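You operate a simulated robot arm through the tools that you are given. There is no shell and no other tool. Be economical: measure what you need, move in short steps, check, and stop when the job is done.

You run a simulated robot arm. Do the job below in one go: nothing can be reset, and whatever is moved stays where it is left.

Task
The desk display says OVER. Clear it and creep up to 1150 mm.
Fine: press reset once, lift knob to 1, jog up to the height, then lift knob back to 2. Hand the lifter over live, gate shut, pin out, READY showing. Keep out from under the boom.

The check looks at the end state, three seconds after you hand in, the way a careful person would. Anything else that was tipped, shoved, dropped, spilled or broken makes it a failure.

Robot
A 7-joint arm with a two-finger parallel gripper, fixed in place. Base frame: the origin is at the foot of the arm, x ahead of it, y to its left, z up. Units: m, degrees, N and s.
Its first joint turns from -166.0 to 166.0 degrees. Payload 4.4 kg.
The TCP is the grasp point between the finger pads, 0.023 m short of the fingertips. In the tool frame z runs along the fingers and y along their closing line. The gripper opens to 0.094 m. The fingers are 0.038 m wide and 0.01 m thick; the gripper's body (0.054 by 0.096 m) begins 0.039 m behind the TCP.
Orientation is that of the tool frame in the base frame, as [roll, pitch, yaw] about the fixed x, y, z axes, in that order (R = Rz(yaw) Ry(pitch) Rx(roll)). With the fingers straight down and closing along the base's y, the tool's x points along the base's -x, its y along +y and its z along -z.

Tools
- The arm moves only by the tool nudge_tool. Its argument "moves" is a list of rows, each an object (a shift or turn left out is 0, a gripper value left out holds the last) with "offset": the shift along the tool's x, y, z in m, a list of three; "dr": the turn, a rotation vector about the tool's x, y, z in degrees, a list of three; "gripper": the finger opening in m, from 0 to 0.094. In form: [{"offset": [x, y, z], "dr": [rx, ry, rz], "gripper": gripper}, ...]. A call has 1 to 12 rows; each row shifts and turns the commanded pose from where the row before left it, along the tool's axes as they then stand. Each row takes 0.2 s and may step no farther than 0.05 m and 8.6 degrees from the row before; otherwise, or with a gripper value out of range, the whole call is refused. Where a pose cannot be reached the arm comes as near as it can. A force on the tool above 40 N (or 10 N above the force at the start of the call, whichever is more), or a blocked arm, ends the call early, and 0.2 s more pass. Each finger travels about 0.072 m/s and halts on what it meets, pressing with about 27 N; the grip force reading is that of the motor and also rises with nothing between the fingers. The clock runs only during rows and for 0.2 s after the last one: add rows that do not move to give the fingers time. It gives the time, the measured TCP pose, the force on the tool (base axes), the opening and the grip force at its end, in the units of the frame above (readings bear some noise), and new pictures: "show" is both (left out), scene, wrist or none.
- Cameras (640 x 400 px; columns grow to the right, rows downward): "scene" is fixed at [0.2209, 0.6498, 1.5252]; the picture's right is [-0.45, -0.89, 0.00], its down [-0.59, 0.30, -0.75] and it looks along [0.67, -0.34, -0.66] (base axes); focal length 318 px, centre (320, 200). "wrist" rides on the gripper at [-0.039, 0, -0.044] in the tool frame; the picture's right is [0.00, -1.00, 0.00], its down [0.97, 0.00, -0.24] and it looks along [0.24, 0.00, 0.97] (tool axes); focal length 218 px, centre (320, 200).
- probe_pixels(camera, pixels): for up to 12 pixels [column, row] of the newest picture of that camera ("zoom" is the newest enlarged one), the place [x, y, z] in the base frame of the surface seen there, good to about 0.002 m. It takes no simulated time.
- enlarge(camera, box): a new picture of the part [left, top, right, bottom] of that camera's present view, enlarged. It takes no simulated time.
- sign_off(): hands the job in; it is judged then, once.

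Go step by step. Measure first, check grasps and placings, and put right what went wrong. The budget is 80 turns and 120 pictures, counting those below and the enlarged ones. Unless the task says otherwise, let go and move clear before handing in, and close with one line.

The tools are called after "Call:" as a command line: name --argument value ..., lists and objects as JSON in quotes. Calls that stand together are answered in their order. nudge_tool: Moves the arm, as the interface text tells. Its arguments: {"type":"object","properties":{"moves":{"type":"array"},"show":{"type":"string","enum":["both","scene","wrist","none"]}},"required":["moves"]} The other tools are called the same way: probe_pixels (camera, pixels) gives the place of the surface under pixels of a picture; enlarge (camera, box) takes an enlarged picture of a part of a camera's view; sign_off () hands the job in.

At the start:

```text
time: 0.0
position: [0.5846, 0.2295, 1.1924]
tcp_rot: [179.9, 0.1, 180.0]
ft_force: [-0.3, 0.2, 0.5]
opening: 0.0938
grip_force: 0.0
```

scene: 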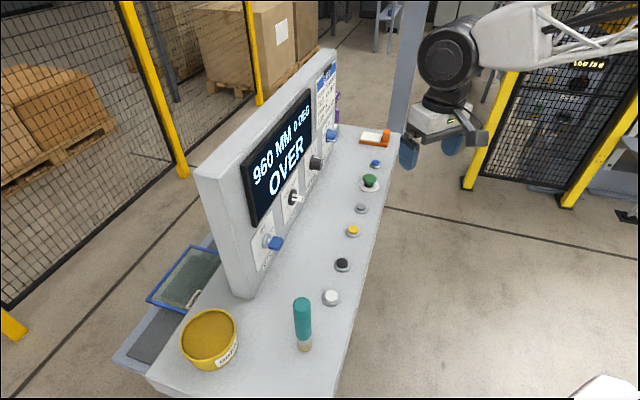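
wrist: 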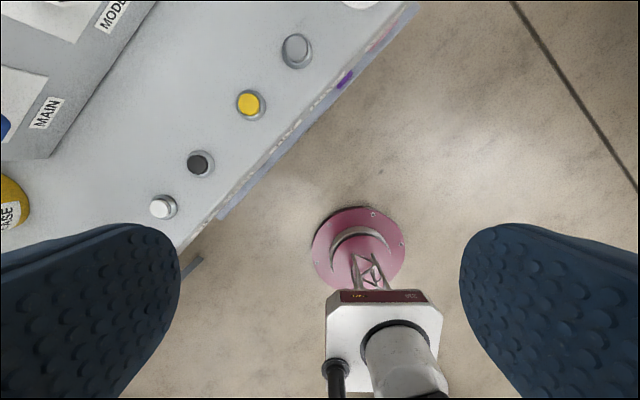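

The display reads "960 MM 0 DEG OVER" around (280,165). The desk carries buttons from (330,297) to (375,163) and knobs on the panel. I'll enlarge these to read the labels.

Call:
enlarge --camera "scene" --box '[230, 50, 410, 162]'

Call:
enlarge --camera "scene" --box '[230, 140, 410, 312]'

Call:
enlarge --camera "wrist" --box '[0, 0, 420, 262]'

Call:
enlarge --camera "scene" --box '[460, 40, 640, 220]'

```text
3.56 times, centred on (320, 106) of scene
```

zoom: 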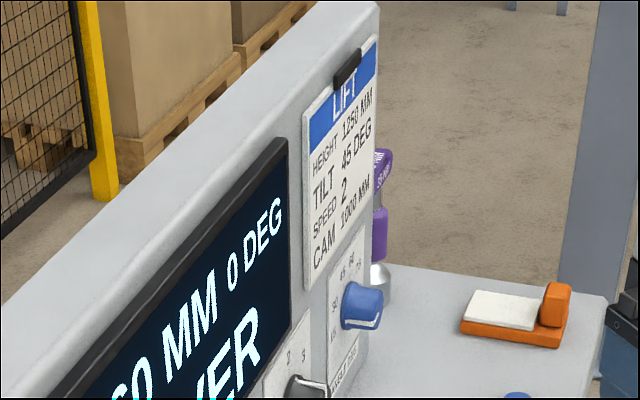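

```text
2.33 times, centred on (320, 226) of scene
```

zoom: 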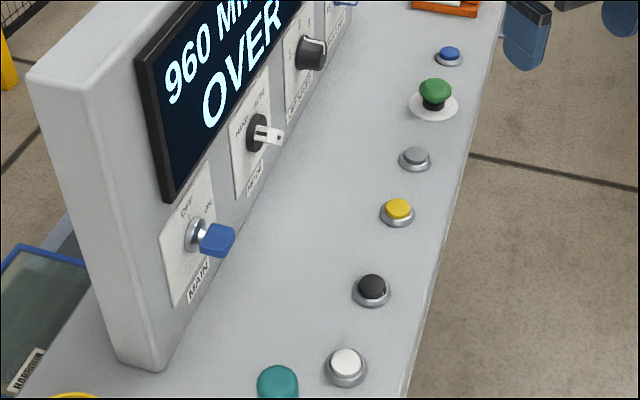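

```text
1.52 times, centred on (210, 131) of wrist
```

zoom: 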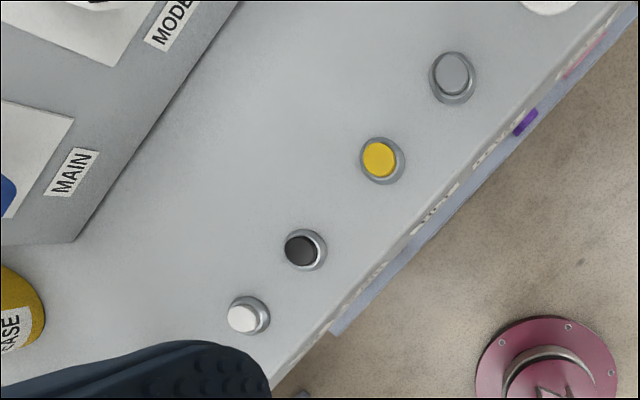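

```text
2.22 times, centred on (550, 130) of scene
```

zoom: 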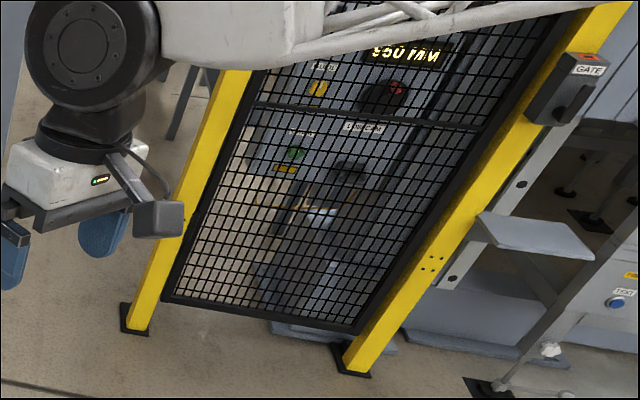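

The button labels sit on the desk's front edge, and a lifter stands behind the gate on the right. I'll measure the controls and the surroundings.

Call:
probe_pixels --camera "scene" --pixels '[[332, 295], [342, 264], [353, 230], [361, 207], [370, 178], [376, 162], [278, 242], [297, 198], [318, 162], [333, 134], [303, 305], [375, 138]]'

Call:
probe_pixels --camera "scene" --pixels '[[410, 40], [470, 185], [580, 110], [625, 70], [590, 64], [550, 110], [500, 120], [635, 175], [605, 170], [210, 340], [338, 100], [388, 15]]'

Call:
enlarge --camera "scene" --box '[520, 50, 620, 112]'

Call:
enlarge --camera "wrist" --box '[290, 190, 480, 400]'

```text
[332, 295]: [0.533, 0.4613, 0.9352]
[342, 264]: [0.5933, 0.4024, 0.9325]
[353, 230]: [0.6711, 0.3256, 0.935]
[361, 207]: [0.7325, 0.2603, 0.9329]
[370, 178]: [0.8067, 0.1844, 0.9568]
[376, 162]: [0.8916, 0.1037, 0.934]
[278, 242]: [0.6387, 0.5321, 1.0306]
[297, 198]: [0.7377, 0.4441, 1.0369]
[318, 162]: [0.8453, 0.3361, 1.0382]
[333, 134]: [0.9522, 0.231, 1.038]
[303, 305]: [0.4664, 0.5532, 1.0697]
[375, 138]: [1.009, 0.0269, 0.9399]
```

```text
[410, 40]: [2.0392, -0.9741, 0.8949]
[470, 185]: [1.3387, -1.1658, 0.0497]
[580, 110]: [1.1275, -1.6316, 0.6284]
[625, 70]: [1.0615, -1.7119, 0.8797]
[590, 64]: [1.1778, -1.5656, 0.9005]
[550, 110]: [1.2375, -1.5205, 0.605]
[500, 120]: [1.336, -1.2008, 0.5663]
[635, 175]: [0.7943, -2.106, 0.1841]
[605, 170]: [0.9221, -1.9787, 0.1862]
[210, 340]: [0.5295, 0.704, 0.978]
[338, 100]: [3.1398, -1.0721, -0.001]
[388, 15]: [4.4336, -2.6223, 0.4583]
```

```text
6.40 times, centred on (570, 81) of scene
```

zoom: 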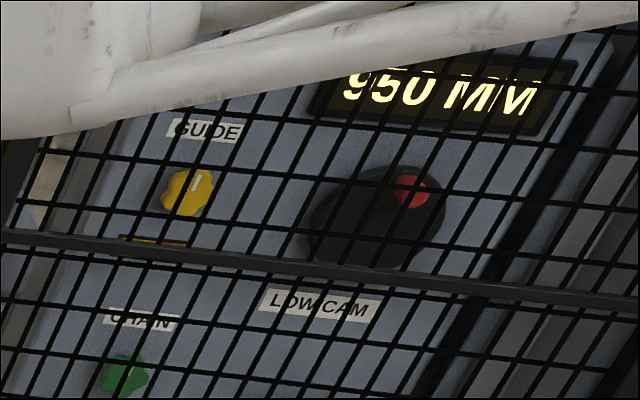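

```text
1.90 times, centred on (385, 295) of wrist
```

zoom: 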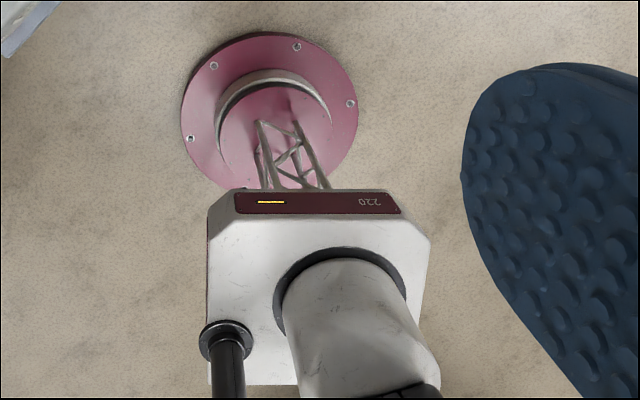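

The low cam and gate are well out of reach, so the work is at the desk. I'll yaw the tool 45° toward the panel and tilt it up, backing off a little, to read the labels.

Call:
nudge_tool --moves '[{"dr": [0, 0, -7.5], "offset": [0.02, 0, 0]}, {"dr": [0, 0, -7.5], "offset": [0.02, 0, 0]}, {"dr": [0, 0, -7.5], "offset": [0.02, 0, 0]}, {"dr": [0, 0, -7.5], "offset": [0.02, 0, 0]}, {"dr": [0, 0, -7.5], "offset": [0.02, 0, 0]}, {"dr": [0, 0, -7.5], "offset": [0.02, 0, 0]}, {"dr": [0, -8, 0]}, {"dr": [0, -8, 0]}, {"dr": [0, -8, 0]}, {"dr": [0, -8, 0]}, {"dr": [0, -8, 0]}, {"dr": [0, -5, 0]}]'

```text
time: 2.6
position: [0.4728, 0.192, 1.1933]
tcp_rot: [-180.0, 45.3, -135.0]
ft_force: [0.4, 0.0, -0.3]
opening: 0.0941
grip_force: 0.0
```

scene: 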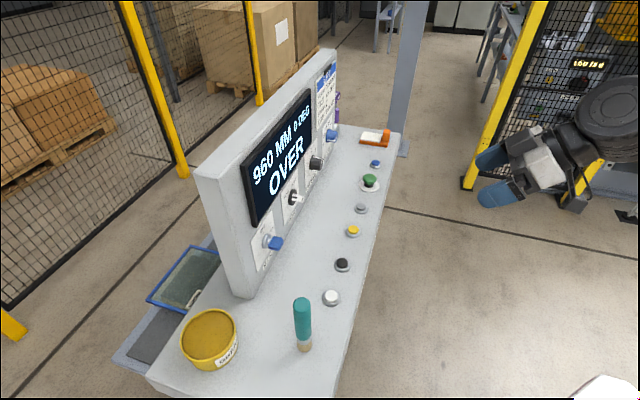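
wrist: 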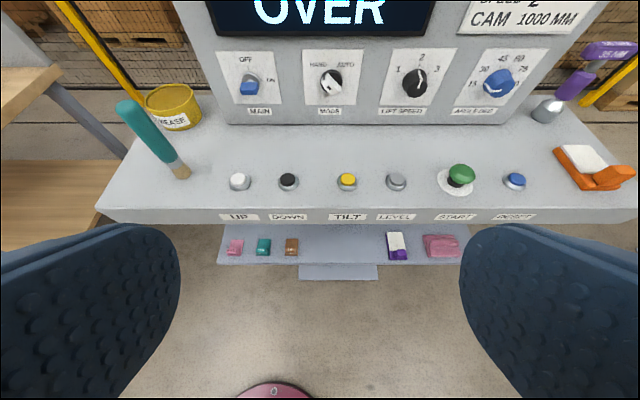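

Call:
enlarge --camera "wrist" --box '[200, 40, 560, 230]'

Call:
enlarge --camera "wrist" --box '[370, 40, 550, 122]'

Call:
enlarge --camera "wrist" --box '[215, 40, 375, 122]'

Call:
enlarge --camera "scene" --box '[420, 0, 640, 215]'

```text
1.78 times, centred on (380, 135) of wrist
```

zoom: 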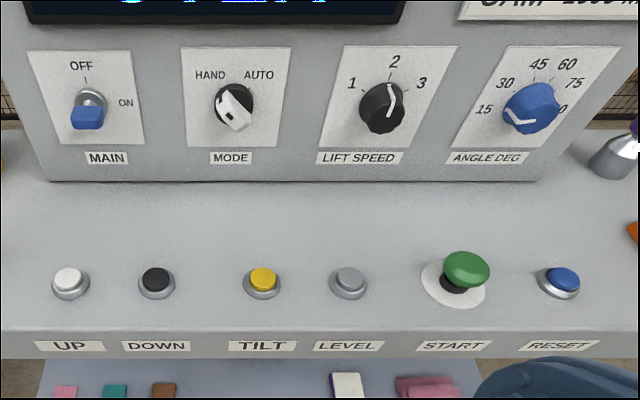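

```text
3.56 times, centred on (460, 81) of wrist
```

zoom: 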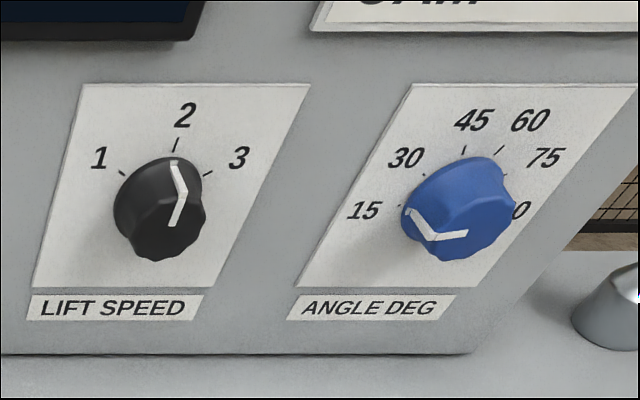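

```text
4.00 times, centred on (295, 81) of wrist
```

zoom: 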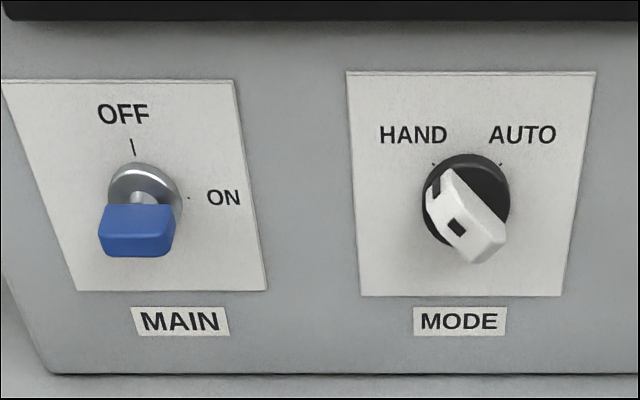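

```text
1.86 times, centred on (530, 108) of scene
```

zoom: 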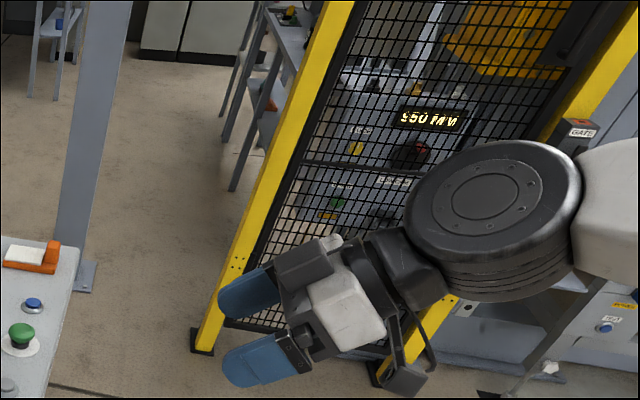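

MODE is on HAND, MAIN is ON, and LIFT SPEED is at 2. The button row reads UP, DOWN, TILT, LEVEL, START, RESET, and RESET is the blue one at (515,181). I'll probe them precisely.

Call:
probe_pixels --camera "wrist" --pixels '[[515, 179], [515, 186], [504, 182], [526, 182], [238, 178], [240, 187], [460, 172], [412, 82], [420, 77], [408, 96], [405, 108], [427, 181]]'

Call:
enlarge --camera "wrist" --box '[480, 150, 550, 220]'

```text
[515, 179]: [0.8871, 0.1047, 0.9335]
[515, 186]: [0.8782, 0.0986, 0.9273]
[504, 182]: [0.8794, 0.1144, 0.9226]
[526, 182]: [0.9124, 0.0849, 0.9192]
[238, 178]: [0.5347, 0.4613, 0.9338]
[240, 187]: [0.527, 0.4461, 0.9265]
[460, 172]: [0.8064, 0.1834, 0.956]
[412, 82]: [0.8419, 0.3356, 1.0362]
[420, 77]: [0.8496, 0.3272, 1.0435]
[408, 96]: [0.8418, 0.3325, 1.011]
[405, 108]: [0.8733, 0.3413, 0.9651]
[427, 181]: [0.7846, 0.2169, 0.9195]
```

```text
5.71 times, centred on (515, 185) of wrist
```

zoom: 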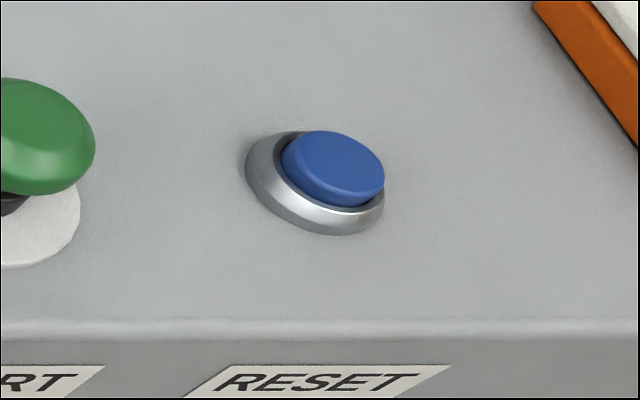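

RESET is centred at (0.889, 0.104) with its top at z≈0.934. I'll bring the tool vertical again, close the fingers and move above it.

Call:
nudge_tool --moves '[{"dr": [0, 8, 0], "offset": [0, -0.03, 0], "gripper": 0.0}, {"dr": [0, 8, 0], "offset": [0, -0.03, 0]}, {"dr": [0, 8, 0], "offset": [0, -0.03, 0]}, {"dr": [0, 8, 0], "offset": [0, -0.03, 0]}, {"dr": [0, 8, 0], "offset": [0, -0.03, 0]}, {"dr": [0, 5, 0], "offset": [0, -0.03, 0]}, {"offset": [-0.0387, -0.0293, 0]}, {"offset": [-0.0387, -0.0293, 0]}, {"offset": [-0.0387, -0.0293, 0]}, {"offset": [-0.0387, -0.0293, 0]}, {"offset": [-0.0387, -0.0293, 0]}, {"offset": [-0.0387, -0.0293, 0]}]'

```text
time: 5.2
position: [0.8893, 0.1055, 1.1947]
tcp_rot: [-179.9, 0.1, -134.9]
ft_force: [-0.7, -0.3, 0.5]
opening: 0.0
grip_force: 27.6
```

scene: 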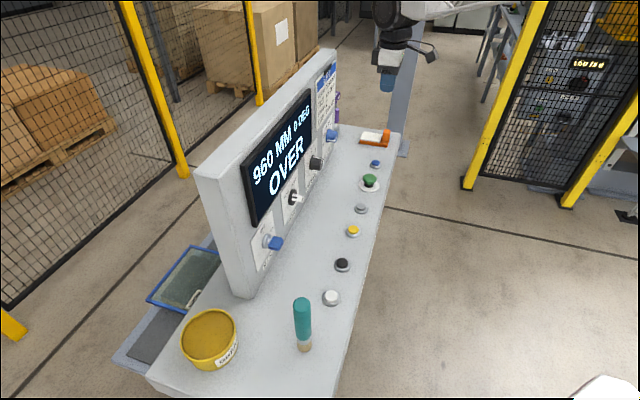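
wrist: 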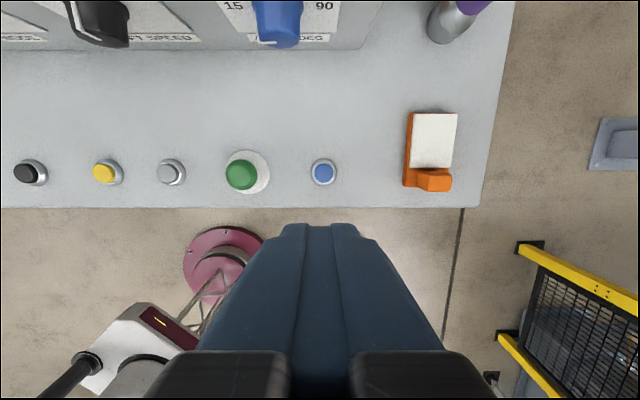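

The blue button is at wrist (323,172). I'll confirm its position, then descend.

Call:
probe_pixels --camera "wrist" --pixels '[[323, 172], [316, 172], [330, 172], [323, 165], [323, 179], [323, 195], [242, 175], [240, 190]]'

Call:
nudge_tool --moves '[{"offset": [0, 0, 0.05]}, {"offset": [0, 0, 0.05]}, {"offset": [0, 0, 0.04]}, {}]'

```text
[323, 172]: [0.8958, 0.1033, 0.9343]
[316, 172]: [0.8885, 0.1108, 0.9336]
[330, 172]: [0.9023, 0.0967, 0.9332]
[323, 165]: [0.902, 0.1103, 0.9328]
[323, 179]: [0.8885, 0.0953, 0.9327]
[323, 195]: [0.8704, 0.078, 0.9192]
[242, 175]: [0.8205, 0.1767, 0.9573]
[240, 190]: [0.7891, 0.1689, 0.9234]
```

```text
time: 6.2
position: [0.8885, 0.1055, 1.0541]
tcp_rot: [180.0, 0.1, -135.1]
ft_force: [-0.6, -0.3, -0.3]
opening: 0.0001
grip_force: 26.5
```

scene: 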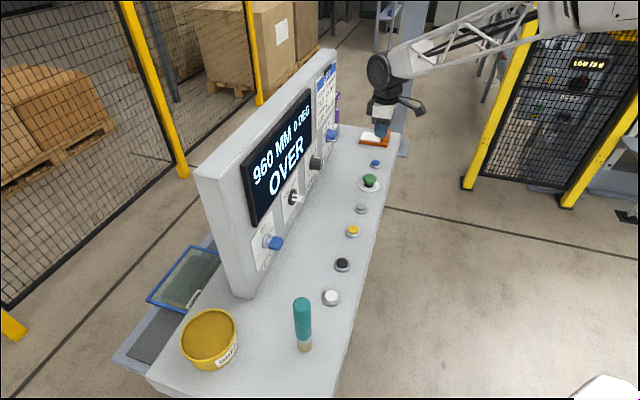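
wrist: 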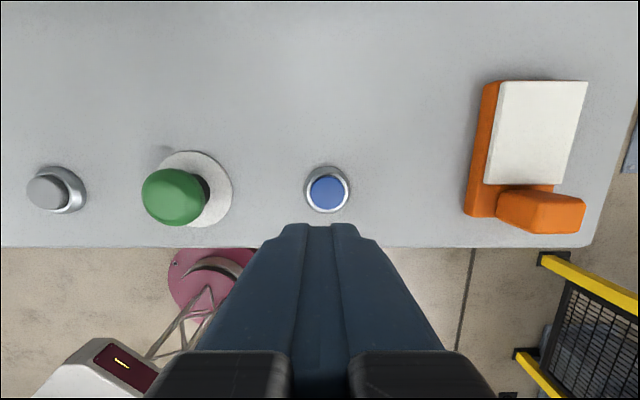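

The button centre is (0.8955, 0.1035). I'll correct by a few mm and descend to about 7 mm above the cap.

Call:
nudge_tool --moves '[{"offset": [-0.0035, -0.0064, 0.03]}, {"offset": [0, 0, 0.03]}, {"offset": [0, 0, 0.03]}, {}]'

```text
time: 7.2
position: [0.8956, 0.1019, 0.9635]
tcp_rot: [-179.9, 0.1, -134.9]
ft_force: [-0.6, 0.5, -0.6]
opening: 0.0
grip_force: 27.0
```

scene: 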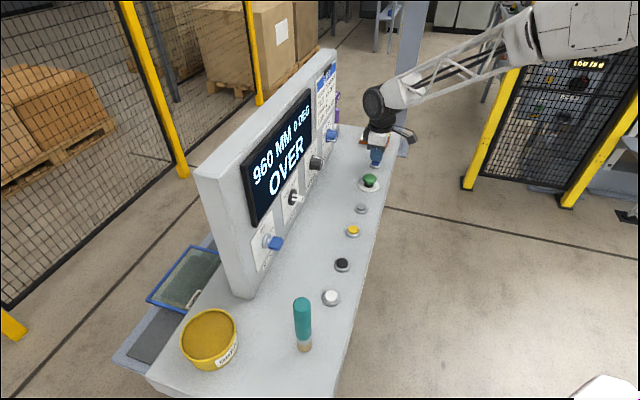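
wrist: 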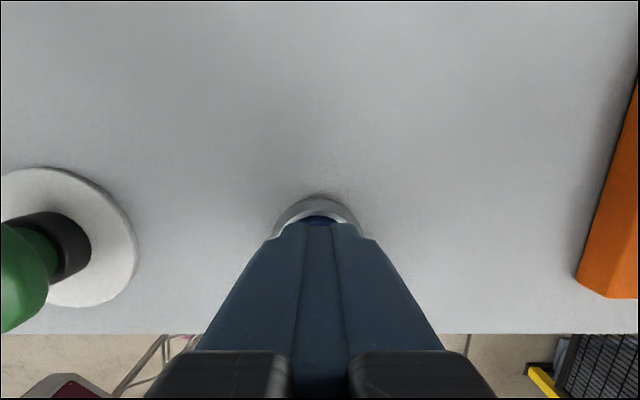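

The tip is over the blue cap. I'll press in small steps.

Call:
nudge_tool --moves '[{"offset": [0, 0, 0.005]}, {"offset": [0, 0, 0.003]}, {"offset": [0, 0, 0.002]}]' --show "scene"

```text
time: 8.0
position: [0.8955, 0.102, 0.9534]
tcp_rot: [-179.9, 0.0, -135.0]
ft_force: [0.5, 0.5, 2.7]
opening: 0.0
grip_force: 27.3
```

scene: 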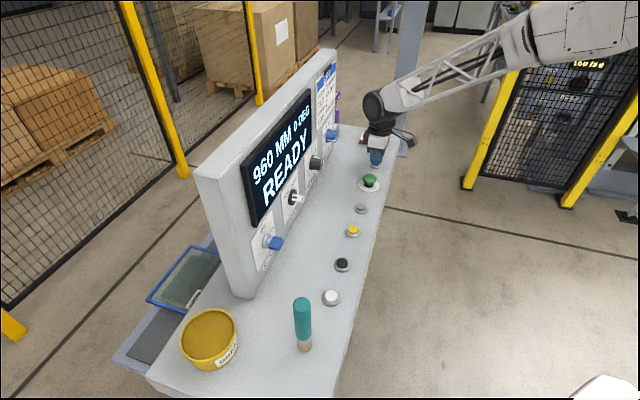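

The display now shows READY. I'll lift off, move sideways toward LIFT SPEED and start tilting to horizontal.

Call:
nudge_tool --moves '[{"offset": [0, 0, -0.05]}, {"offset": [0, 0, -0.05]}, {"offset": [0, 0, -0.05]}, {"offset": [0.01, 0.045, 0]}, {"offset": [0.01, 0.045, 0]}, {"offset": [0, 0.045, 0]}, {"offset": [0, 0.045, 0]}, {"dr": [0, -8.5, 0], "offset": [0, 0.021, 0]}, {"dr": [0, -8.5, 0]}, {"dr": [0, -8.5, 0]}, {"dr": [0, -8.5, 0]}, {"dr": [0, -8.5, 0]}]' --show "none"

Call:
nudge_tool --moves '[{"dr": [0, -8.5, 0], "gripper": 0.06}, {"dr": [0, -8.5, 0]}, {"dr": [0, -8.5, 0]}, {"dr": [0, -8.5, 0]}, {"dr": [0, -8.5, 0]}, {"dr": [0, -5, 0]}]'

```text
time: 10.6
position: [0.7381, 0.2305, 1.1037]
tcp_rot: [-179.9, 42.7, -134.9]
ft_force: [0.2, 0.9, -0.1]
opening: 0.0
grip_force: 26.6
```

```text
time: 12.0
position: [0.74, 0.2304, 1.1017]
tcp_rot: [-18.8, 89.8, 26.1]
ft_force: [0.2, -0.4, 0.3]
opening: 0.0602
grip_force: 0.0
```

scene: 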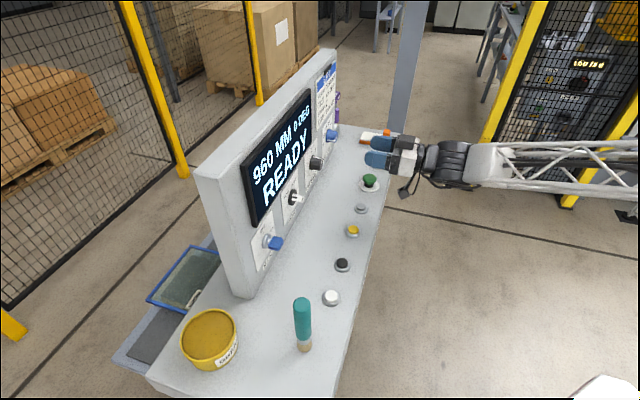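
wrist: 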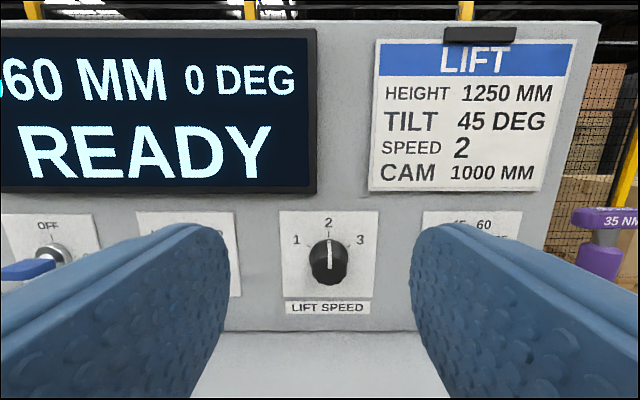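

Call:
enlarge --camera "wrist" --box '[270, 205, 390, 320]'

Call:
probe_pixels --camera "wrist" --pixels '[[328, 264], [318, 265], [340, 265], [328, 275], [328, 245], [290, 275], [290, 220], [370, 220], [370, 275], [350, 195], [314, 258], [345, 258]]'

```text
3.48 times, centred on (330, 262) of wrist
```

zoom: 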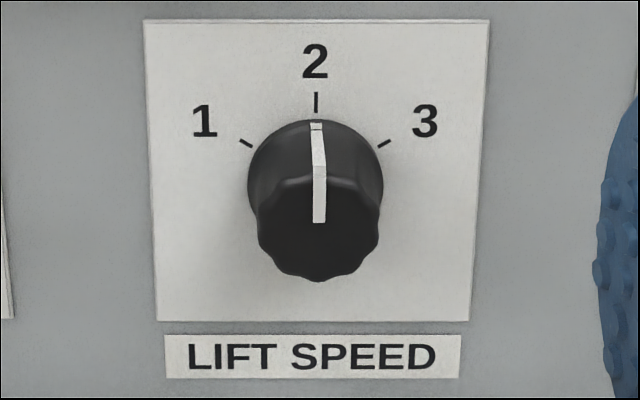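

```text
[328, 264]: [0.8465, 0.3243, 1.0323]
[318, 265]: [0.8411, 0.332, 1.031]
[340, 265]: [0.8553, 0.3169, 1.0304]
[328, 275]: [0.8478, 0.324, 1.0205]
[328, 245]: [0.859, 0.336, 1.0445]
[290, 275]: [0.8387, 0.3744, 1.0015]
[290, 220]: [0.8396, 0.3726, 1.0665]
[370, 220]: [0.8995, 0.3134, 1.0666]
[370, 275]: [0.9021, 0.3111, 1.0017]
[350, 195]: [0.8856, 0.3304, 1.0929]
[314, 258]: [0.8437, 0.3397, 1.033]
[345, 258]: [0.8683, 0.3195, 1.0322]
```

The knob centre is at f≈0.828–0.858 along the panel normal, s≈-0.370 and z≈1.025, and 1 is 60° counter-clockwise. I'll align in front of it first.

Call:
nudge_tool --moves '[{"offset": [0.038, -0.0095, 0]}, {"offset": [0.0385, 0, 0]}, {"offset": [0, 0, 0.04]}, {"offset": [0, 0, 0.04]}, {}]'

```text
time: 12.9
position: [0.7705, 0.2487, 1.0241]
tcp_rot: [143.3, 89.7, -172.0]
ft_force: [-169.8, -85.5, 71.2]
opening: 0.0601
grip_force: 0.1
stopped in row 4: the force on the tool passed its limit (the readings are from after the stop); the commanded pose is now the measured one
```

scene: 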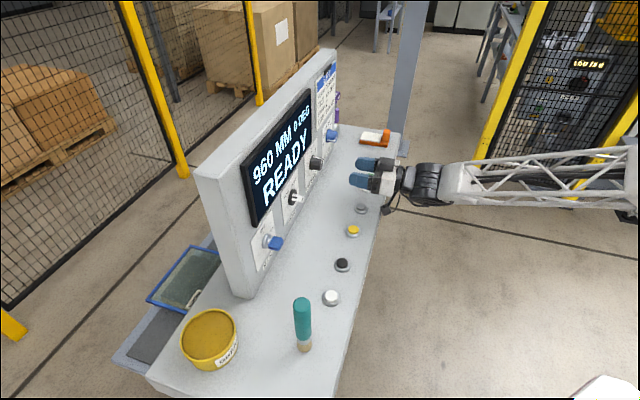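
wrist: 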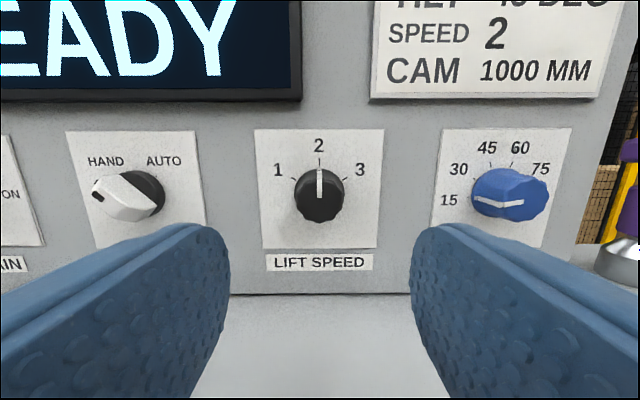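

Something struck during the advance, with -170 N mostly along -x. The bracket hanging on the tool's +x side, now underneath at scene (392,207), most likely met the desk edge. I'll back straight out and inspect.

Call:
nudge_tool --moves '[{"offset": [0, 0, -0.03]}, {"offset": [0, 0, -0.04]}, {"offset": [-0.04, 0, -0.02]}, {"offset": [-0.05, 0, 0]}]'

Call:
enlarge --camera "scene" --box '[320, 110, 520, 240]'

```text
time: 13.9
position: [0.7136, 0.1887, 1.1098]
tcp_rot: [155.1, 89.6, -160.3]
ft_force: [0.1, -0.3, -0.9]
opening: 0.06
grip_force: 0.1
```

scene: 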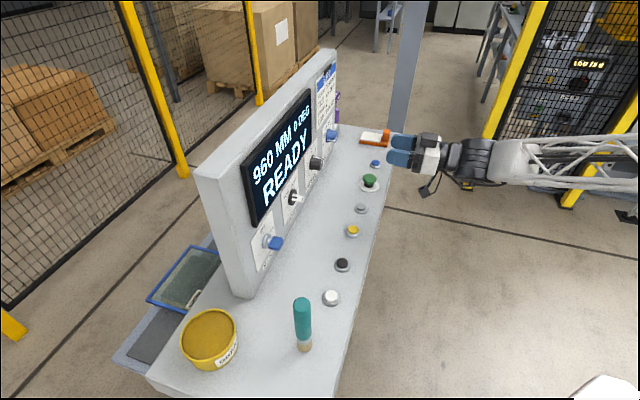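
wrist: 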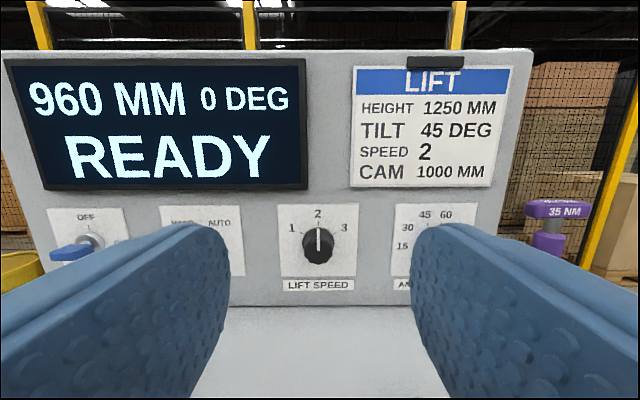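

```text
3.08 times, centred on (420, 175) of scene
```

zoom: 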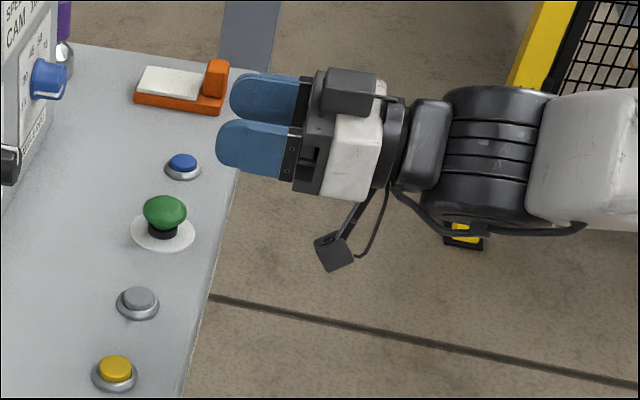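

Everything on the desk still looks upright and undamaged. The black bracket at scene (423,190) is the culprit, so I'll measure how far it extends.

Call:
probe_pixels --camera "zoom" --pixels '[[335, 250], [320, 240], [352, 262], [335, 268], [350, 95], [163, 212], [350, 165], [265, 145], [222, 200], [210, 290]]'

Call:
nudge_tool --moves '[{"dr": [0, 0, -8.5], "offset": [0, 0, -0.03]}, {"dr": [0, 0, -8.5]}, {"dr": [0, 0, -8.5]}, {"dr": [0, 0, -8.5]}, {"dr": [0, 0, -8.5]}, {"dr": [0, 0, -8.5]}, {"dr": [0, 0, -8.5]}, {"dr": [0, 0, -8.5]}, {"dr": [0, 0, -8.5]}, {"dr": [0, 0, -8.5]}, {"dr": [0, 0, -5]}]'

```text
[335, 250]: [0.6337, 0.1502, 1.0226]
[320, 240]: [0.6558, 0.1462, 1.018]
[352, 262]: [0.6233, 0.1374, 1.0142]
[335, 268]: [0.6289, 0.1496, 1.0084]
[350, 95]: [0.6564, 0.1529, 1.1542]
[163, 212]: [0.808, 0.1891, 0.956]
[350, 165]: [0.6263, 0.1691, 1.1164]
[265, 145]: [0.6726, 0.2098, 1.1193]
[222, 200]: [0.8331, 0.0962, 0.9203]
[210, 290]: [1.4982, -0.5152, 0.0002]
```

```text
time: 16.3
position: [0.6437, 0.1406, 1.3241]
tcp_rot: [-96.7, 4.4, -45.6]
ft_force: [0.5, -0.6, 0.2]
opening: 0.0601
grip_force: 0.0
out of reach, approached as far as the arm can: row 6, 7, 8, 9, 10, 11
```

scene: 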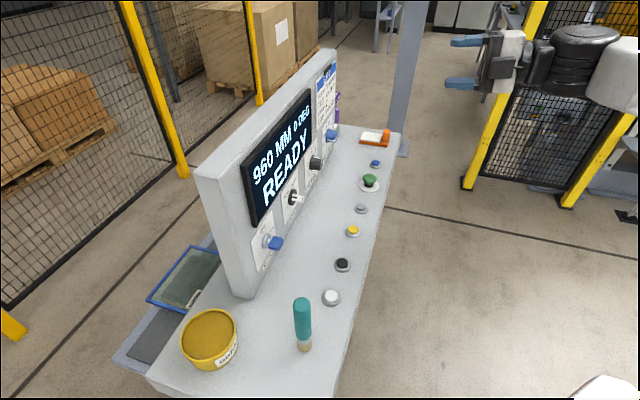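
wrist: 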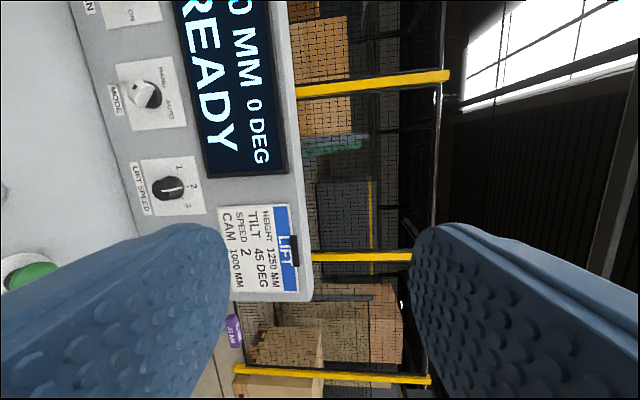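

Rolling counter-clockwise ran into a joint limit and the arm drifted up, though it touched nothing. The bracket reaches 0.1 m off-axis and 0.07 m behind the TCP. I'll roll back the other way so that it points up and left.

Call:
nudge_tool --moves '[{"dr": [0, 0, 8.5]}, {"dr": [0, 0, 8.5]}, {"dr": [0, 0, 8.5]}, {"dr": [0, 0, 8.5]}, {"dr": [0, 0, 8.5]}, {"dr": [0, 0, 8.5]}, {"dr": [0, 0, 8.5]}, {"dr": [0, 0, 8.5]}, {"dr": [0, 0, 8.5]}, {"dr": [0, 0, 8.5]}, {"dr": [0, 0, 5]}]' --show "none"

Call:
nudge_tool --moves '[{"dr": [0, 0, 8.5]}, {"dr": [0, 0, 8.5]}, {"dr": [0, 0, 8.5]}, {"dr": [0, 0, 8.5]}, {"dr": [0, 0, 8.5]}, {"dr": [0, 0, 8.5]}, {"dr": [0, 0, 8.5]}, {"dr": [0, 0, 8.5]}, {"dr": [0, 0, 8.5]}, {"dr": [0, 0, 8.5]}, {"dr": [0, 0, 5]}]'

```text
time: 18.7
position: [0.6459, 0.14, 1.3224]
tcp_rot: [144.9, 83.3, -170.2]
ft_force: [0.3, 0.2, -0.1]
opening: 0.0599
grip_force: 0.1
```

```text
time: 21.1
position: [0.6451, 0.139, 1.322]
tcp_rot: [95.6, -3.9, 134.6]
ft_force: [0.1, 0.4, -0.5]
opening: 0.06
grip_force: 0.1
```

scene: 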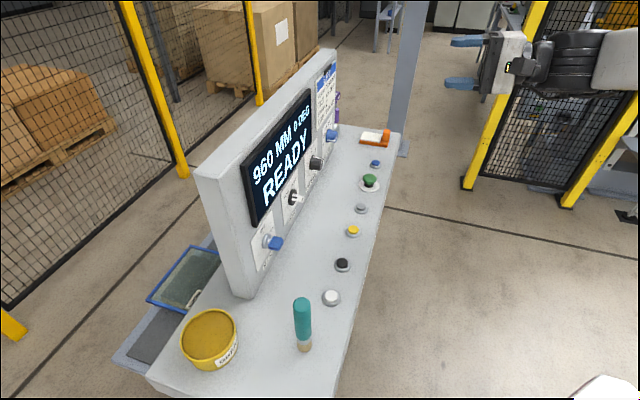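
wrist: 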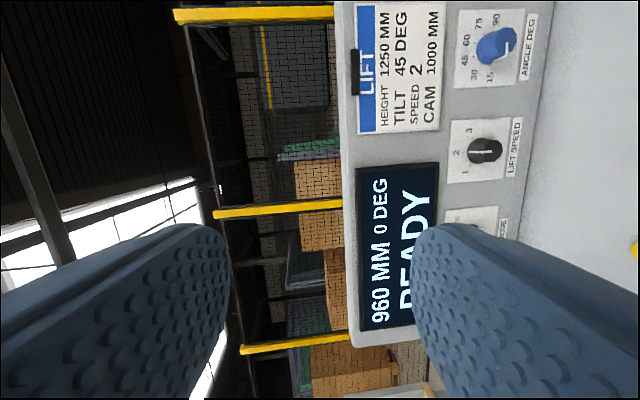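

The tool now points at the panel with the bracket to the left, about 5.6° nose-down. I'll level it, add some roll, and lower to knob height.

Call:
nudge_tool --moves '[{"dr": [-5.6, 0, 0]}, {"offset": [-0.012, -0.045, 0]}, {"offset": [0, -0.05, 0]}, {"offset": [0, -0.05, 0]}, {"offset": [0, -0.05, 0]}, {"offset": [0, -0.05, 0]}, {"offset": [0, -0.05, 0]}, {"dr": [0, 0, 8]}, {"dr": [0, 0, 8]}, {"dr": [0, 0, 8]}, {"dr": [0, 0, 8]}, {"dr": [0, 0, 8]}]'

```text
time: 23.7
position: [0.6404, 0.1445, 1.0279]
tcp_rot: [89.9, -43.8, 134.7]
ft_force: [0.1, 0.6, 0.0]
opening: 0.0599
grip_force: 0.1
```

scene: 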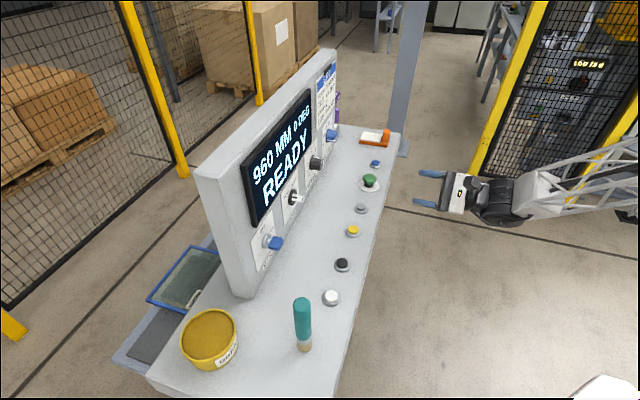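
wrist: 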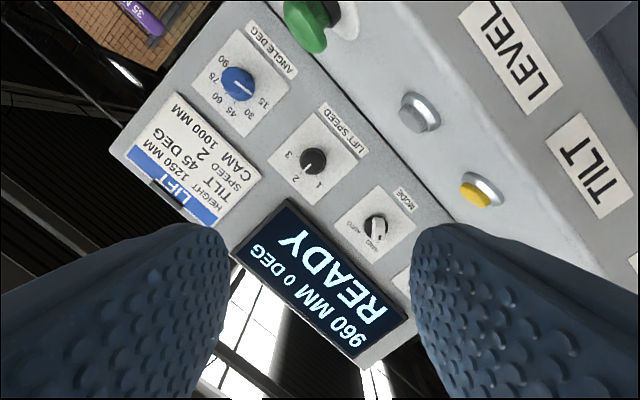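

Roll is about 134° and the bracket is clear. I'll re-measure the knob in this view.

Call:
enlarge --camera "wrist" --box '[265, 100, 375, 210]'

Call:
probe_pixels --camera "wrist" --pixels '[[313, 161], [303, 160], [322, 161], [313, 152], [313, 170], [306, 168]]'

```text
3.64 times, centred on (320, 155) of wrist
```

zoom: 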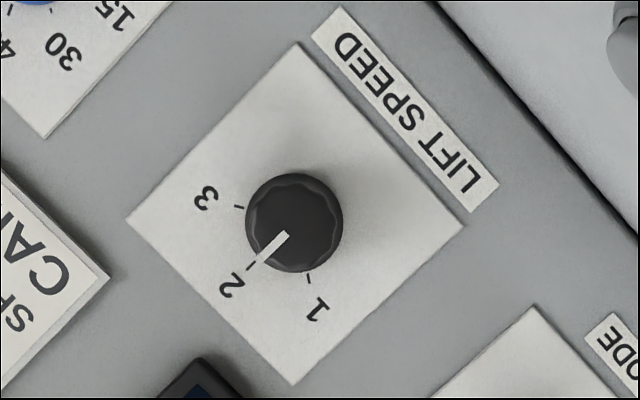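

```text
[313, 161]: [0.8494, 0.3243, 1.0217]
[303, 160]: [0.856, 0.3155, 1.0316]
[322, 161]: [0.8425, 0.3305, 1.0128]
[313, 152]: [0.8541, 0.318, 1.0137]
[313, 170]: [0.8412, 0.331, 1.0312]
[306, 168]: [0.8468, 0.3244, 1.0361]
```

The knob centre is s=-0.371, z=1.022, with its front at f=0.830. I'll align and advance to just in front of it.

Call:
nudge_tool --moves '[{"offset": [-0.0192, 0.0098, 0]}, {"offset": [0, 0, 0.05]}, {"offset": [0, 0, 0.05]}, {"offset": [0, 0, 0.05]}, {"offset": [0, 0, 0.05]}, {}]'

```text
time: 25.1
position: [0.7987, 0.2718, 1.0239]
tcp_rot: [89.9, -43.9, 134.7]
ft_force: [0.1, 0.5, 0.1]
opening: 0.0602
grip_force: 0.0
```

scene: 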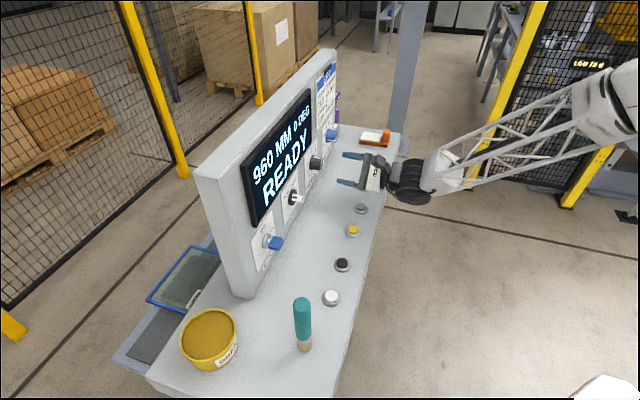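
wrist: 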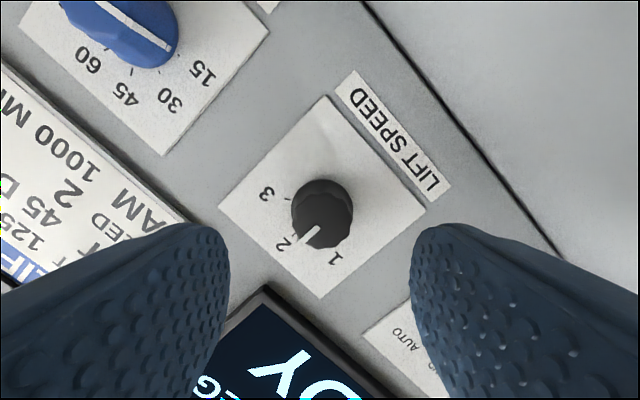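

Aligned within 2 mm. I'll advance over the knob and close.

Call:
nudge_tool --moves '[{"offset": [0, -0.0023, 0.035]}, {"offset": [0, 0, 0.03]}, {}, {"gripper": 0.02}, {}, {}]'

```text
time: 26.5
position: [0.8438, 0.3175, 1.0227]
tcp_rot: [89.8, -43.7, 134.8]
ft_force: [22.6, -12.6, 23.3]
opening: 0.0353
grip_force: 45.4
```

scene: 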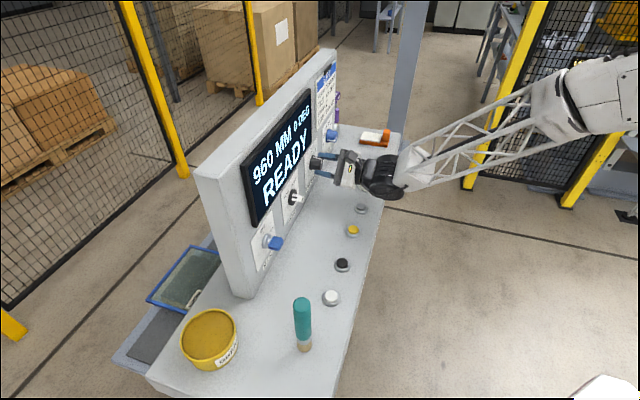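
wrist: 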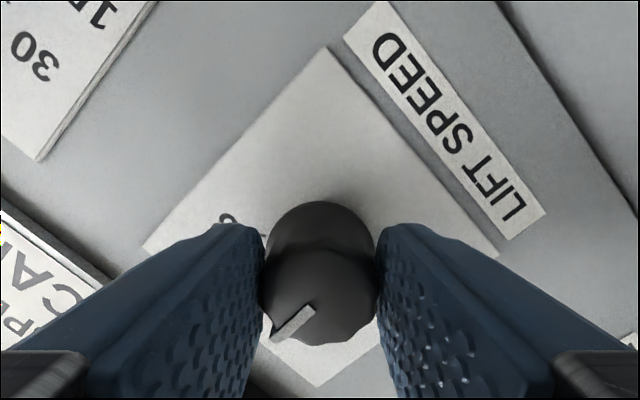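

The knob is gripped at 35 mm with about 35 N of side load along +y. I'll relax that with a 2 mm shift.

Call:
nudge_tool --moves '[{"offset": [0, 0.002, 0]}, {}]' --show "none"

```text
time: 27.1
position: [0.843, 0.3173, 1.0239]
tcp_rot: [89.8, -43.7, 134.8]
ft_force: [26.8, 8.7, 22.7]
opening: 0.0354
grip_force: 45.3
```

Call:
nudge_tool --moves '[{"offset": [0, 0.003, 0]}, {}]' --show "none"

```text
time: 27.7
position: [0.8431, 0.3175, 1.0229]
tcp_rot: [90.1, -43.8, 134.7]
ft_force: [-10.4, 19.1, 13.9]
opening: 0.0348
grip_force: 44.7
```

The y load is mostly gone. I'll turn 60° counter-clockwise.

Call:
nudge_tool --moves '[{"offset": [0.001, -0.0005, 0], "dr": [0, 0, -4]}, {"dr": [0, 0, -8]}, {"dr": [0, 0, -8]}, {"dr": [0, 0, -8]}, {"dr": [0, 0, -8]}, {"dr": [0, 0, -8]}, {"dr": [0, 0, -8]}, {"dr": [0, 0, -8]}, {}]'

```text
time: 29.7
position: [0.8442, 0.3168, 1.0261]
tcp_rot: [89.8, 16.4, 134.6]
ft_force: [-1.5, -12.6, 36.5]
opening: 0.0352
grip_force: 44.8
```

scene: 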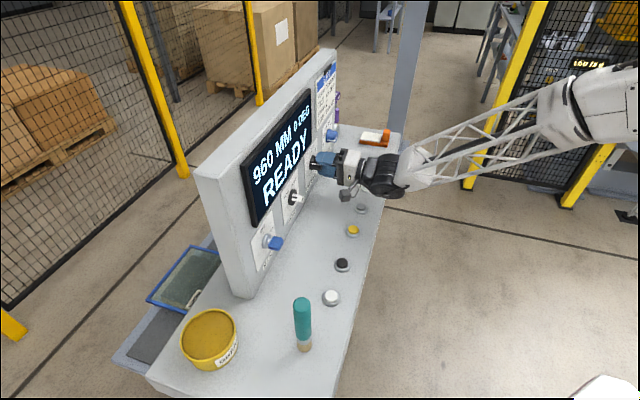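
wrist: 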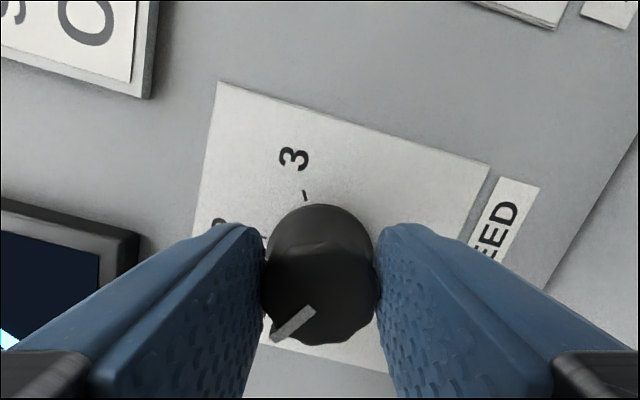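

The knob followed the fingers through 60°. I'll open, back out and check the pointer.

Call:
nudge_tool --moves '[{"gripper": 0.06}, {}, {}, {"offset": [0, 0, -0.05]}, {"offset": [0, 0, -0.05]}, {}]'

Call:
enlarge --camera "wrist" --box '[220, 100, 420, 280]'

```text
time: 31.1
position: [0.7726, 0.2431, 1.0227]
tcp_rot: [89.9, 16.2, 134.7]
ft_force: [0.1, 0.7, -0.4]
opening: 0.0601
grip_force: 0.0
```

scene: 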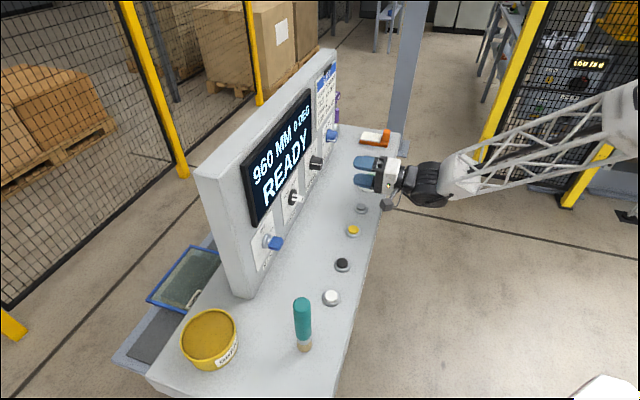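
wrist: 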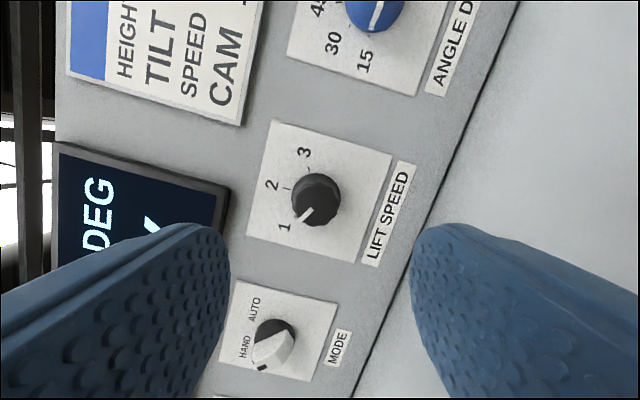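

```text
2.22 times, centred on (320, 190) of wrist
```

zoom: 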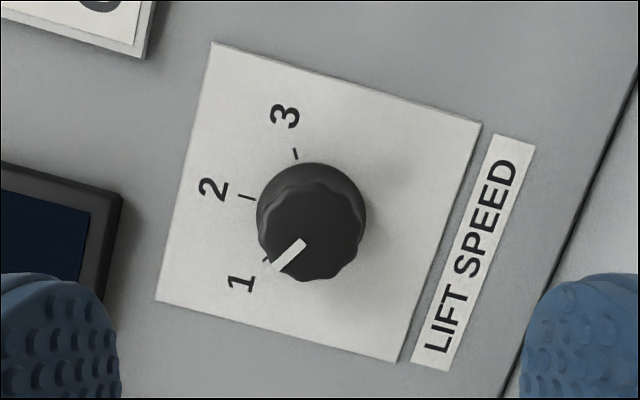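

LIFT SPEED points at 1. I'll retreat, raise, roll back and pitch down to go over the white UP button near (0.534, 0.461).

Call:
nudge_tool --moves '[{"offset": [0, 0, -0.05]}, {"offset": [0, 0, -0.05]}, {"offset": [-0.014, 0.048, 0]}, {"offset": [-0.014, 0.048, 0]}, {"offset": [-0.014, 0.048, 0]}, {"dr": [0, 0, -8.5], "gripper": 0.0}, {"dr": [0, 0, -8.5]}, {"dr": [0, 0, -8.5]}, {"dr": [0, 0, -8.5]}, {"dr": [0, 0, -8.5]}, {"dr": [0, 0, -8.5]}, {"dr": [0, 0, -8.5]}]' --show "none"

Call:
nudge_tool --moves '[{"dr": [0, 0, -8.5]}, {"dr": [0, 0, -5.8]}, {"dr": [0, 8.5, 0], "offset": [0, 0.032, 0]}, {"dr": [0, 8.5, 0], "offset": [0, 0.032, 0]}, {"dr": [0, 8.5, 0], "offset": [0, 0.032, 0]}, {"dr": [0, 8.5, 0], "offset": [0, 0.032, 0]}, {"dr": [0, 8.5, 0], "offset": [0, 0.032, 0]}, {"dr": [0, 8.5, 0], "offset": [0, 0.032, 0]}, {"dr": [0, 8.5, 0], "offset": [0, 0.032, 0]}, {"dr": [0, 8.5, 0], "offset": [0, 0.032, 0]}, {"dr": [0, 8.5, 0], "offset": [0, 0.032, 0]}, {"dr": [0, 8.5, 0], "offset": [0, 0.032, 0]}]'

```text
time: 33.7
position: [0.7008, 0.1752, 1.1753]
tcp_rot: [89.8, 75.8, 134.6]
ft_force: [0.6, 0.1, 0.4]
opening: 0.0
grip_force: 27.4
```

```text
time: 36.3
position: [0.4766, 0.4047, 1.173]
tcp_rot: [-180.0, 4.9, -135.4]
ft_force: [0.4, -0.2, 0.8]
opening: 0.0
grip_force: 26.8
```

scene: 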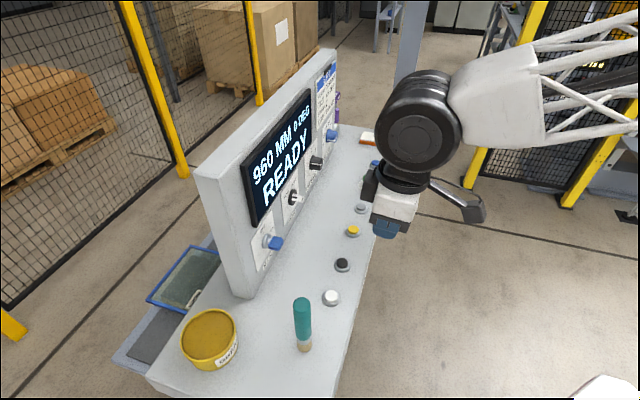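
wrist: 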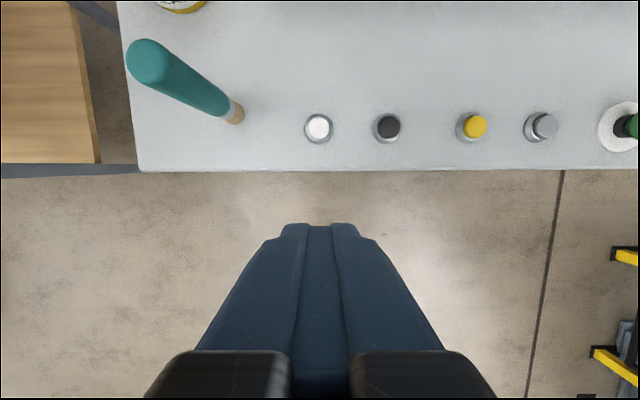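

UP is at wrist (319,128) and the display stays visible in the scene. I'll measure the button and straighten the tool.

Call:
probe_pixels --camera "wrist" --pixels '[[319, 127], [311, 127], [327, 127], [319, 119], [319, 135]]'

Call:
nudge_tool --moves '[{"dr": [0, 4.9, 0]}, {"offset": [-0.04, 0, 0.02]}, {"offset": [-0.035, 0, 0.03]}, {}]'

```text
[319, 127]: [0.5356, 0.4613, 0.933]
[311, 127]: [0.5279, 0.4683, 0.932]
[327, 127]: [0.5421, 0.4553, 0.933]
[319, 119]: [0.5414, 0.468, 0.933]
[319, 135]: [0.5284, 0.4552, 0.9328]
```

```text
time: 37.3
position: [0.5278, 0.4577, 1.1225]
tcp_rot: [179.8, 0.2, -135.3]
ft_force: [-0.4, -0.5, 0.3]
opening: 0.0
grip_force: 26.8
```

scene: 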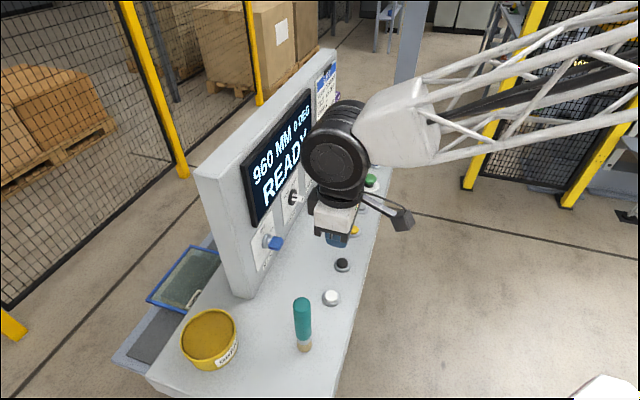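
wrist: 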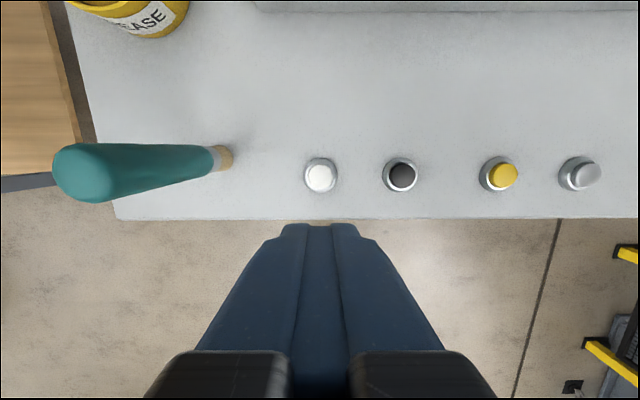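

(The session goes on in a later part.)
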